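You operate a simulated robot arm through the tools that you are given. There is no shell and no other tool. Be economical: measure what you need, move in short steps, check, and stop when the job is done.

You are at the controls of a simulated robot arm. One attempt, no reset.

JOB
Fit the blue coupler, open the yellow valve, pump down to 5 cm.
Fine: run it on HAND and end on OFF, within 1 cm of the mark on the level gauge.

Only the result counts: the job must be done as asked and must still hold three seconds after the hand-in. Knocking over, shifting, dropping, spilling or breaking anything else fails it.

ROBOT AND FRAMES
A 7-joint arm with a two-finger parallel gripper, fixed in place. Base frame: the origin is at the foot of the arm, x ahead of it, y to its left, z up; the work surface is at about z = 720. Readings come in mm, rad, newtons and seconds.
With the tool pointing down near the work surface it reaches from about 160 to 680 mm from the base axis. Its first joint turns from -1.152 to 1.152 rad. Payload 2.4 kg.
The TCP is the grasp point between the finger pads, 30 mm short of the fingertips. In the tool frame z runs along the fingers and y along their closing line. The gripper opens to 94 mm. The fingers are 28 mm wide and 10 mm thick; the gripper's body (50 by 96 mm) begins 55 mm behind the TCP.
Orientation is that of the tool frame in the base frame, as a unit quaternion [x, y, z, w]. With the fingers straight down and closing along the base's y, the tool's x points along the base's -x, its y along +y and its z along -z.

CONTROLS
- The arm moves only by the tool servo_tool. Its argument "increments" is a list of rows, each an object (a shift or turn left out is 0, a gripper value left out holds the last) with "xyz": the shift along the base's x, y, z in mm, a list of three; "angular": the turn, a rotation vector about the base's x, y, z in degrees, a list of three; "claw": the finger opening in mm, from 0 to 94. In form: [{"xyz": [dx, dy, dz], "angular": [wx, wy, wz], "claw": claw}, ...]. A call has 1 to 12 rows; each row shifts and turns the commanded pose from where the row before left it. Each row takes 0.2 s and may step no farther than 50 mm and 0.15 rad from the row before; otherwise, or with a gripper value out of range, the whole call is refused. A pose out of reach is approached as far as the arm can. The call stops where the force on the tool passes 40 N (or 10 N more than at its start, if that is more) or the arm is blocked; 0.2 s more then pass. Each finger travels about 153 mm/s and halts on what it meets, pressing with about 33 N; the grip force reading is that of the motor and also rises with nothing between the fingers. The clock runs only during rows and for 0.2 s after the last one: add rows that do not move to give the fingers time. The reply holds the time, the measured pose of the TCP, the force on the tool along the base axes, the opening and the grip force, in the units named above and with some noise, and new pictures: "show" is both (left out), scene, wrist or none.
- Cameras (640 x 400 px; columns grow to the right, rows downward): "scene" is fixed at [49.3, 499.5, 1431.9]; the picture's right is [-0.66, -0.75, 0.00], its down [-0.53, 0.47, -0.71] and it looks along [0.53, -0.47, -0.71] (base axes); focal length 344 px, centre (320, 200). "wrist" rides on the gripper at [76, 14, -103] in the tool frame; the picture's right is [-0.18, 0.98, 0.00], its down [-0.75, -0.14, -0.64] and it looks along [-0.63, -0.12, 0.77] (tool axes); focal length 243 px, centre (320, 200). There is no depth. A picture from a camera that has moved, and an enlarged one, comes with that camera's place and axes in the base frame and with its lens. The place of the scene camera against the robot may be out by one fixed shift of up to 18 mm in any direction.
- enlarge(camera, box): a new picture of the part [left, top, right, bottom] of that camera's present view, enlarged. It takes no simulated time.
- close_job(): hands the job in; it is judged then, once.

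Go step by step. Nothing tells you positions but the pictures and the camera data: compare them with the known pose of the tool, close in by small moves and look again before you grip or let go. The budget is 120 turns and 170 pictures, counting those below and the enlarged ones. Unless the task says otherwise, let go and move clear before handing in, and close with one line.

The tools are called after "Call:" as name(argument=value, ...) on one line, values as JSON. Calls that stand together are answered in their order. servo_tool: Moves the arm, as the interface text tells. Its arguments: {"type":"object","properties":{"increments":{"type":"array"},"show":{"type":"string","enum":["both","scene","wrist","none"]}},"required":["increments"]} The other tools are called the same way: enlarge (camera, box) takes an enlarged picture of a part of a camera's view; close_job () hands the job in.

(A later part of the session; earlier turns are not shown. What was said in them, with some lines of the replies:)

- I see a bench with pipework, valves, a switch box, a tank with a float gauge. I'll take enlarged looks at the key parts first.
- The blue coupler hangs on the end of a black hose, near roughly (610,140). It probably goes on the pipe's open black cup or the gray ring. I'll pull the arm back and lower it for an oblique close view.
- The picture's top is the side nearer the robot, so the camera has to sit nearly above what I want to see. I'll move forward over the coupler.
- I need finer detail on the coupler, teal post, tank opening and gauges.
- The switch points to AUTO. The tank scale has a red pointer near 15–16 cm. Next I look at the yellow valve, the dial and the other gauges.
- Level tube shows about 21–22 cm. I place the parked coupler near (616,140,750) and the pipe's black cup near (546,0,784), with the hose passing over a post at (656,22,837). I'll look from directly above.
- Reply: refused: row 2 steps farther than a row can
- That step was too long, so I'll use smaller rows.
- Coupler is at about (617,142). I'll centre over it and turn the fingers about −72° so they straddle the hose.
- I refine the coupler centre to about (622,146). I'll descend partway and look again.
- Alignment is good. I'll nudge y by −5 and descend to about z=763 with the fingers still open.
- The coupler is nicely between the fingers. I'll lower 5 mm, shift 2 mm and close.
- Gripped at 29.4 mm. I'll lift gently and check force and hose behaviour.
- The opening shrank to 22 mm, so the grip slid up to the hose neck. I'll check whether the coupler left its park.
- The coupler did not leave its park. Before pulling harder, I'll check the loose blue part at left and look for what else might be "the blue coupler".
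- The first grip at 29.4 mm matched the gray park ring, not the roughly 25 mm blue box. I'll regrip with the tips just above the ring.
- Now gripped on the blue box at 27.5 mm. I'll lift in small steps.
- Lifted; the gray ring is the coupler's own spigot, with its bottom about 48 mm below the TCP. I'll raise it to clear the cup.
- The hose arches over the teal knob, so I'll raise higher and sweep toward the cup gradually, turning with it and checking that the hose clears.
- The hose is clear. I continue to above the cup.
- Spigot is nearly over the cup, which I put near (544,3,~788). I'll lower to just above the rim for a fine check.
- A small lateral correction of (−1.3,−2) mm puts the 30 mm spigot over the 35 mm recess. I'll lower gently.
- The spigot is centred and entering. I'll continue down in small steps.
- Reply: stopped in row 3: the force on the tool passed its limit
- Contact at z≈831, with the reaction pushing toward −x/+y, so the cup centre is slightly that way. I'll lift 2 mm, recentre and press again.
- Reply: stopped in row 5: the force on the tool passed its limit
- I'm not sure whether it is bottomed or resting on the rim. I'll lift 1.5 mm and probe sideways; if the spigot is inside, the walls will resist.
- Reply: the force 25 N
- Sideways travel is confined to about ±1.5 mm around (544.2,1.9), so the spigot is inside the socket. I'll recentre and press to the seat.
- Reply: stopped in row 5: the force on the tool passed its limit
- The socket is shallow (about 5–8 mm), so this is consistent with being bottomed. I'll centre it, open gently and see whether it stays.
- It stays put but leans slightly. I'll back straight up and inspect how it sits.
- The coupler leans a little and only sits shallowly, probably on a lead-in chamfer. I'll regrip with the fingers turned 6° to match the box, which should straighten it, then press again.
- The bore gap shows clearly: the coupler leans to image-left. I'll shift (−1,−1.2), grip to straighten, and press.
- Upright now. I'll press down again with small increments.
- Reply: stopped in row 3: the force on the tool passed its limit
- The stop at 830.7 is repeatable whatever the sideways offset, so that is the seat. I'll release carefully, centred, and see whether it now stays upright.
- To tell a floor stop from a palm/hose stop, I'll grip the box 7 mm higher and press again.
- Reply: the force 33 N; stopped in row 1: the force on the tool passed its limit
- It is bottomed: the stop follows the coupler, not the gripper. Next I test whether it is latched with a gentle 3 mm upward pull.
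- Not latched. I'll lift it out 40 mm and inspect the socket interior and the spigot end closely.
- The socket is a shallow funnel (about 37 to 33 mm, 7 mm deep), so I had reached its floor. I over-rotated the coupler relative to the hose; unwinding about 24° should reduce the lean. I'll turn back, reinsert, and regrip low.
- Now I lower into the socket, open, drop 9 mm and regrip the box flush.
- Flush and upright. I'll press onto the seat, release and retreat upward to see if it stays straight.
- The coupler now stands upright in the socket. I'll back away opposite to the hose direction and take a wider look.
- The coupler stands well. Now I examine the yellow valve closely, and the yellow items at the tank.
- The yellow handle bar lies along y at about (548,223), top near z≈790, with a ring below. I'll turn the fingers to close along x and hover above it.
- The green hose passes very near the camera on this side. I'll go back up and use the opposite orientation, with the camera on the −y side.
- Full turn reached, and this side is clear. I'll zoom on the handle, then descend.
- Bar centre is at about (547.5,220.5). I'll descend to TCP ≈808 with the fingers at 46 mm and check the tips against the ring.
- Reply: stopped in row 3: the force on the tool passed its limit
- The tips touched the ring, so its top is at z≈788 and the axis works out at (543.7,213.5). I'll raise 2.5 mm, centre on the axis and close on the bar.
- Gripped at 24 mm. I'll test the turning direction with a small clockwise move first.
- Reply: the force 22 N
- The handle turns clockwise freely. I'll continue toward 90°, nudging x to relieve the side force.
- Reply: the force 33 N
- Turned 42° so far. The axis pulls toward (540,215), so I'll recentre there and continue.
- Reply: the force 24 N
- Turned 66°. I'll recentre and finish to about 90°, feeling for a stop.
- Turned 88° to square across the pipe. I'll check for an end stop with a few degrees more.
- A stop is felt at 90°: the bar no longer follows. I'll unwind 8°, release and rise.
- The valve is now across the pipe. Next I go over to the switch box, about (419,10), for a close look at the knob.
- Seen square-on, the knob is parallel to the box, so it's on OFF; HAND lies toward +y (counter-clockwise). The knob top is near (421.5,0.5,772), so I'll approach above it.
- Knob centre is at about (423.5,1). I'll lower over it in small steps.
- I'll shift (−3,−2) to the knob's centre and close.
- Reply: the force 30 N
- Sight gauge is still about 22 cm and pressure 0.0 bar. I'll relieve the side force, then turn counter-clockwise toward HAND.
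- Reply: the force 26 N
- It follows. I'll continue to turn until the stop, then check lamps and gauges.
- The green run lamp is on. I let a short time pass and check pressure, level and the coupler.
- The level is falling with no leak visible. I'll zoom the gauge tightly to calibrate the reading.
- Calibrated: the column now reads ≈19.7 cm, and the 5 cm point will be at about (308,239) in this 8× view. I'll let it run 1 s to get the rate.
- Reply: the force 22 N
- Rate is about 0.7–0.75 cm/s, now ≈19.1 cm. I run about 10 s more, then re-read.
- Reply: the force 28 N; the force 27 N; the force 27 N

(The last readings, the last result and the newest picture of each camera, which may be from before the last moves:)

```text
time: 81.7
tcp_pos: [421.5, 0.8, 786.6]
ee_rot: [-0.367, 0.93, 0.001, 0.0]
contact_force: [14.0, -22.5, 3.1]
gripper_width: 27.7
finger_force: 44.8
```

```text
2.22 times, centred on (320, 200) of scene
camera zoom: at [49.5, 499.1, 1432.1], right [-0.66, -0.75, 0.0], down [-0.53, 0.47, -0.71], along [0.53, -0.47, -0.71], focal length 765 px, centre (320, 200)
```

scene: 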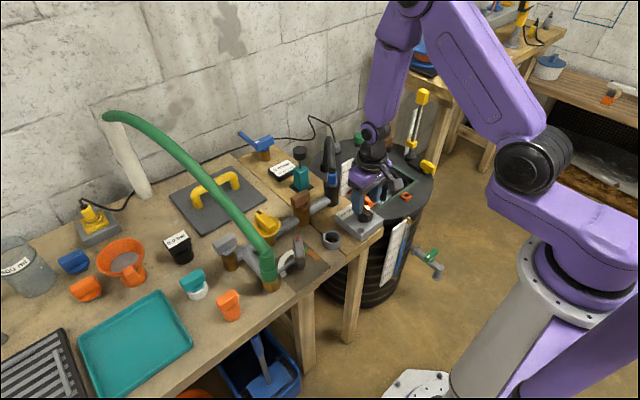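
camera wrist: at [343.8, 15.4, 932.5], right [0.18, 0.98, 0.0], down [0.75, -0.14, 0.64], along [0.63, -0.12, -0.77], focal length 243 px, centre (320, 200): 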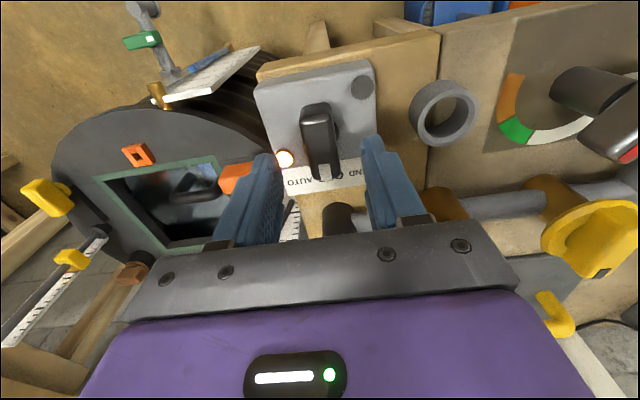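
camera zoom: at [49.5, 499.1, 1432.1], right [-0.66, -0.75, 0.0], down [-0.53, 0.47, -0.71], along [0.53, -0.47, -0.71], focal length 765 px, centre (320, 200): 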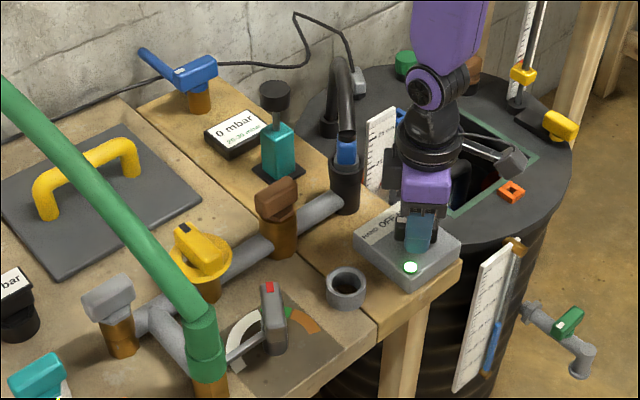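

Now ≈13.5 cm, falling about 10 px/s, with 110 px to go (about 10.7 s). I run 7.8 s more.

Call:
servo_tool(increments=[{}, {}, {}, {}, {}, {}, {}, {}, {}, {}, {}, {}], show="none")

Call:
servo_tool(increments=[{}, {}, {}, {}, {}, {}, {}, {}, {}, {}, {}, {}], show="none")

Call:
servo_tool(increments=[{}, {}, {}, {}, {}, {}, {}, {}, {}, {}, {}, {}], show="none")

Call:
enlarge(camera="scene", box=[385, 240, 410, 290])

```text
time: 84.3
tcp_pos: [422.0, 1.2, 786.6]
ee_rot: [-0.367, 0.93, 0.002, 0.001]
contact_force: [15.5, -22.7, 1.7]
gripper_width: 27.6
finger_force: 45.1
```

```text
time: 86.9
tcp_pos: [422.1, -0.1, 786.6]
ee_rot: [-0.367, 0.93, 0.001, 0.0]
contact_force: [15.6, -21.9, 1.8]
gripper_width: 27.9
finger_force: 45.7
```

```text
time: 89.5
tcp_pos: [422.2, 1.1, 787.4]
ee_rot: [-0.367, 0.93, 0.001, 0.0]
contact_force: [15.3, -21.9, 0.0]
gripper_width: 27.6
finger_force: 45.2
```

```text
8.00 times, centred on (398, 265) of scene
camera zoom: at [49.6, 499.1, 1432.1], right [-0.66, -0.75, 0.0], down [-0.53, 0.47, -0.71], along [0.53, -0.47, -0.71], focal length 2754 px, centre (-300, -320)
```

zoom: 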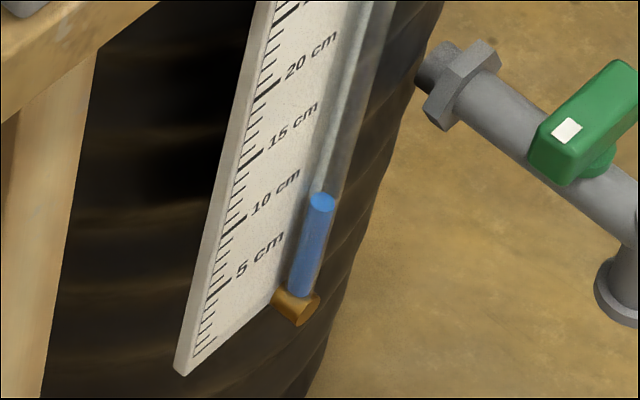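

Now ≈8.2 cm at about 9 px/s. I run 2.2 s more and zoom tighter.

Call:
servo_tool(increments=[{}, {}, {}, {}, {}, {}, {}, {}, {}, {}], show="none")

Call:
enlarge(camera="scene", box=[382, 262, 402, 288])

```text
time: 91.7
tcp_pos: [421.6, -0.5, 786.8]
ee_rot: [-0.367, 0.93, 0.001, 0.0]
contact_force: [15.7, -21.4, 0.8]
gripper_width: 27.7
finger_force: 45.4
```

```text
15.38 times, centred on (392, 275) of scene
camera zoom: at [49.6, 499.1, 1432.1], right [-0.66, -0.75, 0.0], down [-0.53, 0.47, -0.71], along [0.53, -0.47, -0.71], focal length 5295 px, centre (-788, -954)
```

zoom: 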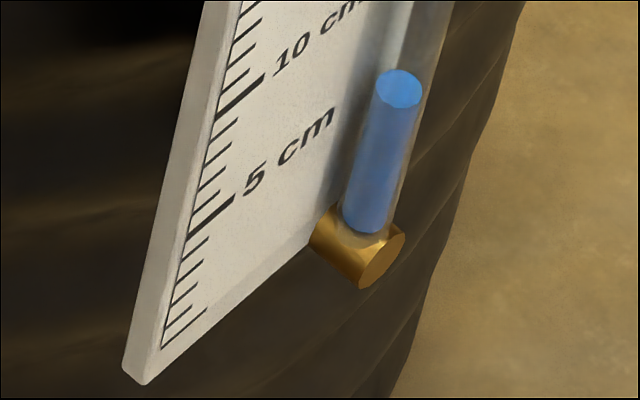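

Looking closely, the tube stands off from the scale, so parallax makes the true reading higher than the naive 3.5 — I judge it near 5. I'll switch to OFF now and measure carefully with the pump stopped.

Call:
servo_tool(increments=[{"angular": [0, 0, -8.4]}, {"angular": [0, 0, -8.4]}, {"angular": [0, 0, -8.4]}, {"angular": [0, 0, -8.4]}, {"angular": [0, 0, -8.4]}, {"angular": [0, 0, -1]}, {}], show="none")

Call:
enlarge(camera="scene", box=[340, 190, 410, 290])

Call:
enlarge(camera="scene", box=[382, 262, 402, 288])

```text
time: 93.3
tcp_pos: [422.0, 0.1, 787.2]
ee_rot: [0.0, 1.0, 0.001, 0.001]
contact_force: [7.3, -10.4, -12.2]
gripper_width: 27.6
finger_force: 45.4
```

```text
4.00 times, centred on (375, 240) of scene
camera zoom: at [49.5, 499.3, 1432.0], right [-0.66, -0.75, 0.0], down [-0.53, 0.47, -0.71], along [0.53, -0.47, -0.71], focal length 1377 px, centre (100, 40)
```

zoom: 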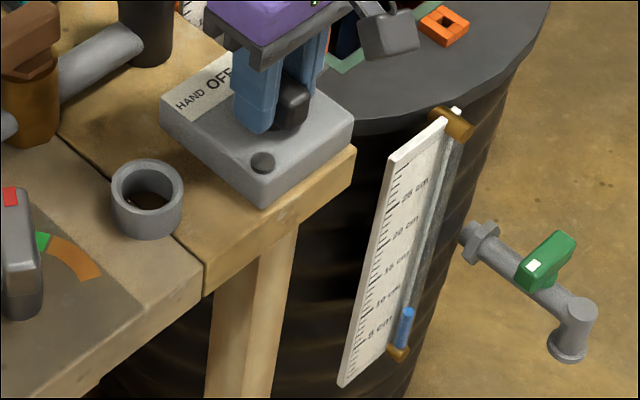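

```text
15.38 times, centred on (392, 275) of scene
camera zoom: at [49.5, 499.3, 1432.0], right [-0.66, -0.75, 0.0], down [-0.53, 0.47, -0.71], along [0.53, -0.47, -0.71], focal length 5295 px, centre (-788, -954)
```

zoom: 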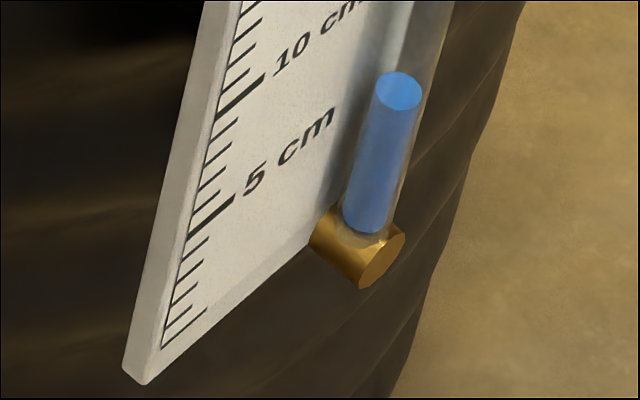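

The lamp is out and the level has barely moved. I'll release the knob, rise, and move so that the wrist camera faces the gauge.

Call:
servo_tool(increments=[{"claw": 36}, {"claw": 50}, {}, {"xyz": [0, 0, 25]}, {"xyz": [0, 0, 40]}, {"xyz": [-40, -10, 20]}, {"xyz": [-40, -20, 0]}, {"xyz": [-40, -25, 0]}, {}], show="none")

Call:
enlarge(camera="scene", box=[310, 150, 400, 250])

Call:
enlarge(camera="wrist", box=[160, 0, 480, 200])

```text
time: 95.3
tcp_pos: [303.7, -56.6, 872.9]
ee_rot: [0.001, 1.0, 0.001, -0.001]
contact_force: [0.1, 0.7, 1.0]
gripper_width: 49.9
finger_force: 0.1
```

```text
4.00 times, centred on (355, 200) of scene
camera zoom: at [49.3, 499.5, 1431.9], right [-0.66, -0.75, 0.0], down [-0.53, 0.47, -0.71], along [0.53, -0.47, -0.71], focal length 1377 px, centre (180, 200)
```

zoom: 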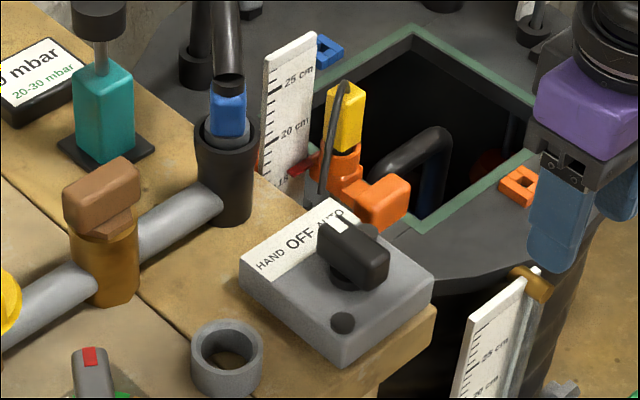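

```text
2.00 times, centred on (320, 100) of wrist
camera zoom: at [227.0, -41.8, 974.5], right [0.19, 0.98, 0.0], down [0.75, -0.14, 0.64], along [0.63, -0.12, -0.77], focal length 485 px, centre (320, 400)
```

zoom: 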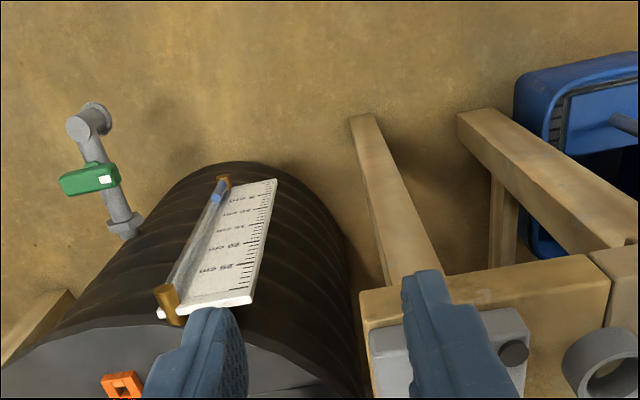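

The wrist camera sees the gauge face well. I'll enlarge its lower end, plus the switch.

Call:
enlarge(camera="wrist", box=[255, 82, 305, 132])

```text
8.00 times, centred on (280, 107) of wrist
camera zoom: at [227.0, -41.8, 974.5], right [0.19, 0.98, 0.0], down [0.75, -0.14, 0.64], along [0.63, -0.12, -0.77], focal length 1941 px, centre (640, 944)
```

zoom: 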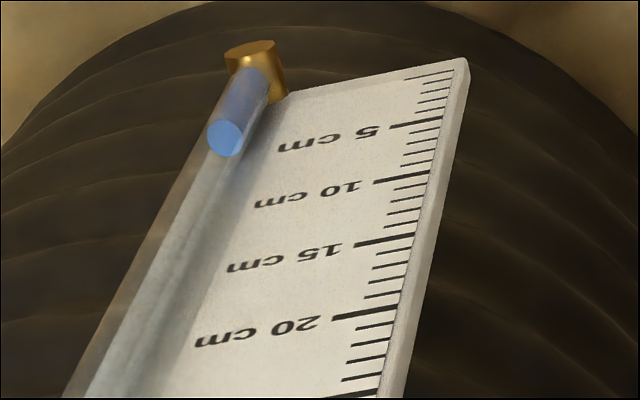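

Combining both views gives a tube standoff of about 5 mm and a true level of about 4.7 cm. I'll lower the camera in front of the gauge for a flatter, more accurate view.

Call:
servo_tool(increments=[{"xyz": [-15, -25, -30]}, {"xyz": [-15, -25, -30]}, {"xyz": [-10, 0, -40]}, {"xyz": [0, 0, -40]}, {}], show="wrist")

```text
time: 96.5
tcp_pos: [259.0, -106.5, 732.0]
ee_rot: [0.0, 1.0, 0.001, 0.001]
contact_force: [0.1, -0.6, 0.1]
gripper_width: 50.4
finger_force: 0.0
camera wrist: at [183.2, -91.8, 835.1], right [0.18, 0.98, 0.0], down [0.75, -0.14, 0.64], along [0.63, -0.12, -0.77], focal length 243 px, centre (320, 200)
```

wrist: 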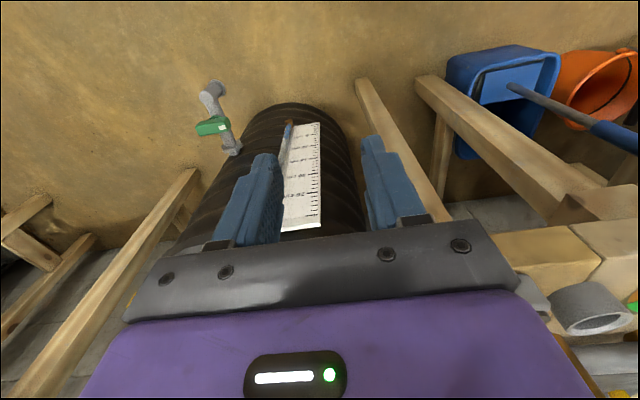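

Call:
enlarge(camera="wrist", box=[275, 115, 330, 165])

```text
8.00 times, centred on (302, 140) of wrist
camera zoom: at [183.2, -91.8, 835.1], right [0.18, 0.98, 0.0], down [0.75, -0.14, 0.64], along [0.63, -0.12, -0.77], focal length 1941 px, centre (460, 680)
```

zoom: 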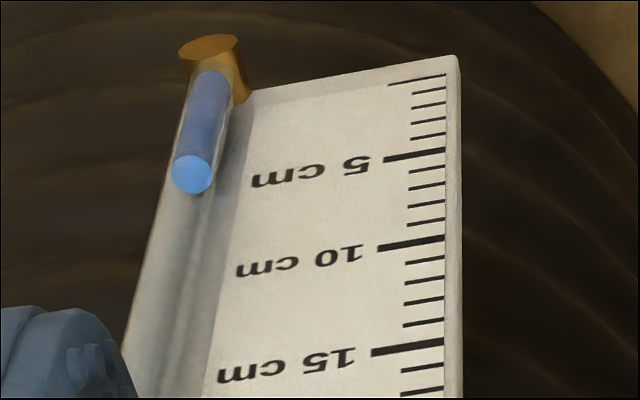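

Pump state is safe on OFF. My two-view estimates now say 5.5–6.2 cm because of parallax, so I need a flatter view and will lower the camera further.

Call:
servo_tool(increments=[{"xyz": [0, -20, -40]}, {"xyz": [0, -20, -40]}, {"xyz": [0, -10, -40]}, {"xyz": [0, 0, -40]}, {}], show="wrist")

```text
time: 97.7
tcp_pos: [261.3, -153.1, 570.9]
ee_rot: [-0.001, 1.0, 0.001, 0.0]
contact_force: [-1.2, 0.8, 0.5]
gripper_width: 50.0
finger_force: 0.1
camera wrist: at [185.7, -139.1, 673.5], right [0.18, 0.98, 0.0], down [0.75, -0.14, 0.64], along [0.63, -0.12, -0.77], focal length 243 px, centre (320, 200)
```

wrist: 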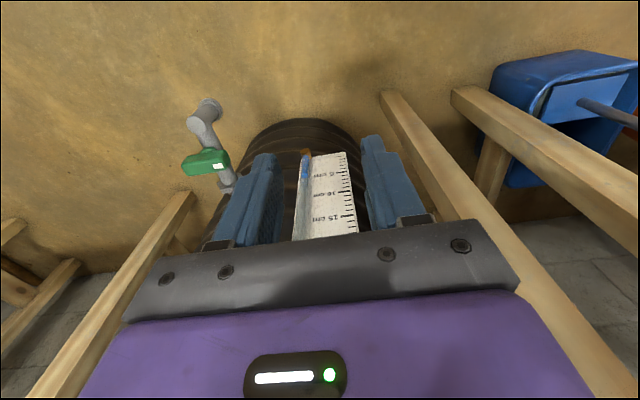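

Call:
enlarge(camera="wrist", box=[292, 145, 362, 195])

```text
8.00 times, centred on (327, 170) of wrist
camera zoom: at [185.7, -139.1, 673.5], right [0.18, 0.98, 0.0], down [0.75, -0.14, 0.64], along [0.63, -0.12, -0.77], focal length 1941 px, centre (264, 440)
```

zoom: 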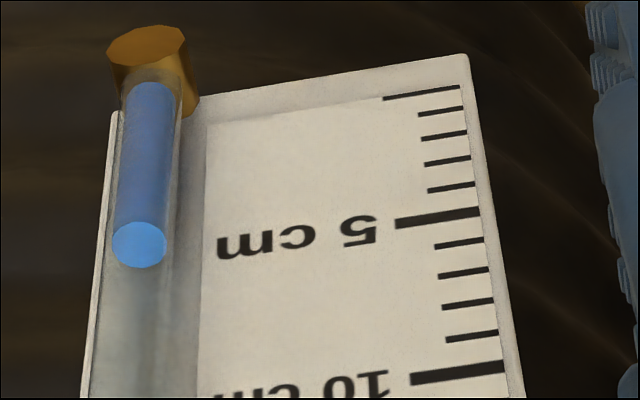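

This near-frontal view gives 4.1 raw plus 0.7–1.2 for parallax, so about 5.1 cm, well within tolerance. I'll retreat upward and make a final check of switch, coupler and valve.

Call:
servo_tool(increments=[{"xyz": [0, 0, 45]}, {"xyz": [0, 10, 45]}, {"xyz": [0, 20, 45]}, {"xyz": [0, 20, 45]}, {"xyz": [0, 10, 45]}, {"xyz": [0, 20, 45]}, {"xyz": [10, 30, 35]}, {"xyz": [15, 30, 30]}, {"xyz": [15, 20, 0]}, {}], show="both")

Call:
enlarge(camera="scene", box=[310, 140, 390, 240])

Call:
enlarge(camera="scene", box=[382, 262, 402, 288])

```text
time: 99.9
tcp_pos: [303.9, 6.1, 907.5]
ee_rot: [0.0, 1.0, 0.0, 0.0]
contact_force: [-0.3, 0.3, 0.1]
gripper_width: 50.2
finger_force: 0.1
camera wrist: at [227.0, 19.6, 1010.3], right [0.18, 0.98, 0.0], down [0.75, -0.14, 0.64], along [0.63, -0.12, -0.77], focal length 243 px, centre (320, 200)
```

scene: 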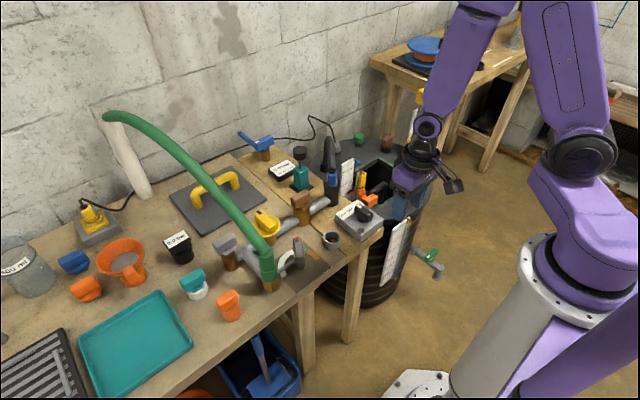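
wrist: 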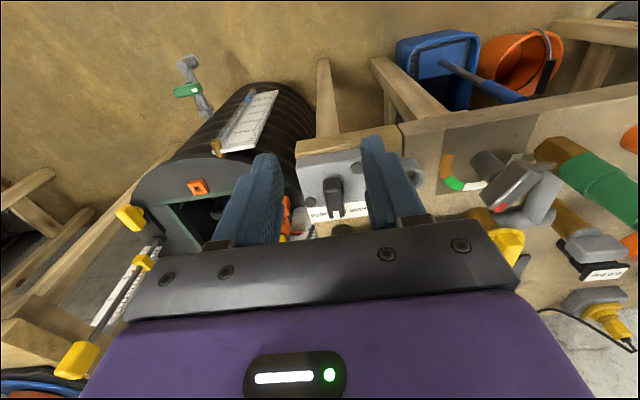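

```text
4.00 times, centred on (350, 190) of scene
camera zoom: at [49.2, 499.6, 1431.9], right [-0.66, -0.75, 0.0], down [-0.53, 0.47, -0.71], along [0.53, -0.47, -0.71], focal length 1377 px, centre (200, 240)
```

zoom: 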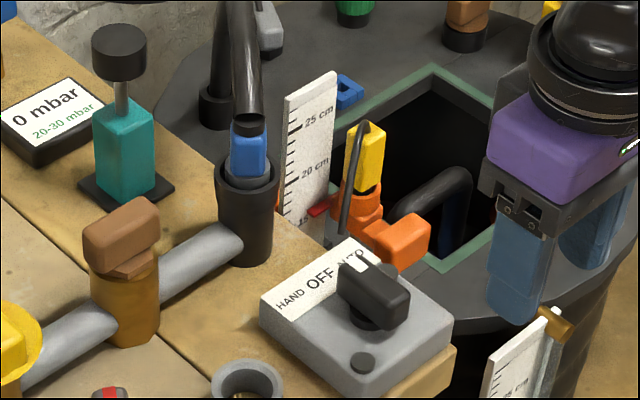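

```text
15.38 times, centred on (392, 275) of scene
camera zoom: at [49.2, 499.6, 1431.9], right [-0.66, -0.75, 0.0], down [-0.53, 0.47, -0.71], along [0.53, -0.47, -0.71], focal length 5295 px, centre (-788, -954)
```

zoom: 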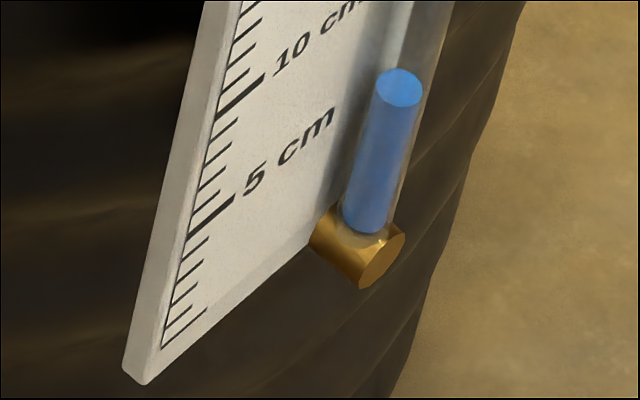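

The level is steady and the coupler is upright. One last check of the knob's angle.

Call:
enlarge(camera="wrist", box=[285, 140, 385, 240])

```text
4.00 times, centred on (335, 190) of wrist
camera zoom: at [227.0, 19.6, 1010.3], right [0.18, 0.98, 0.0], down [0.75, -0.14, 0.64], along [0.63, -0.12, -0.77], focal length 970 px, centre (260, 240)
```

zoom: 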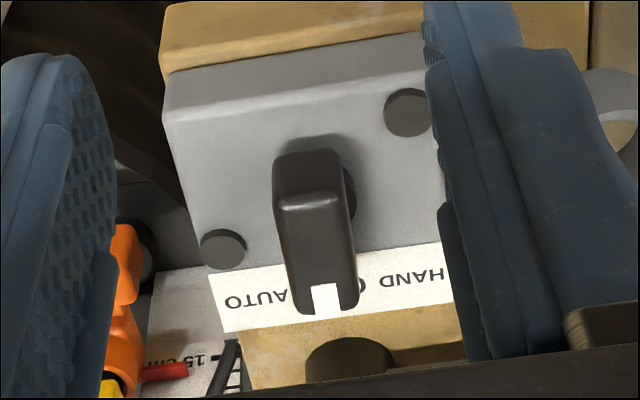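

The knob points at OFF between AUTO and HAND, both lamps are out, the coupler is seated and the level holds at about 5 cm. I'm clear of everything, so I hand in.

Call:
close_job()

```text
The job is handed in.
```

I fitted the blue coupler, opened the yellow valve, ran the pump on HAND and left it on OFF, with the level gauge at about 5 cm (I read 4.8–5.5).
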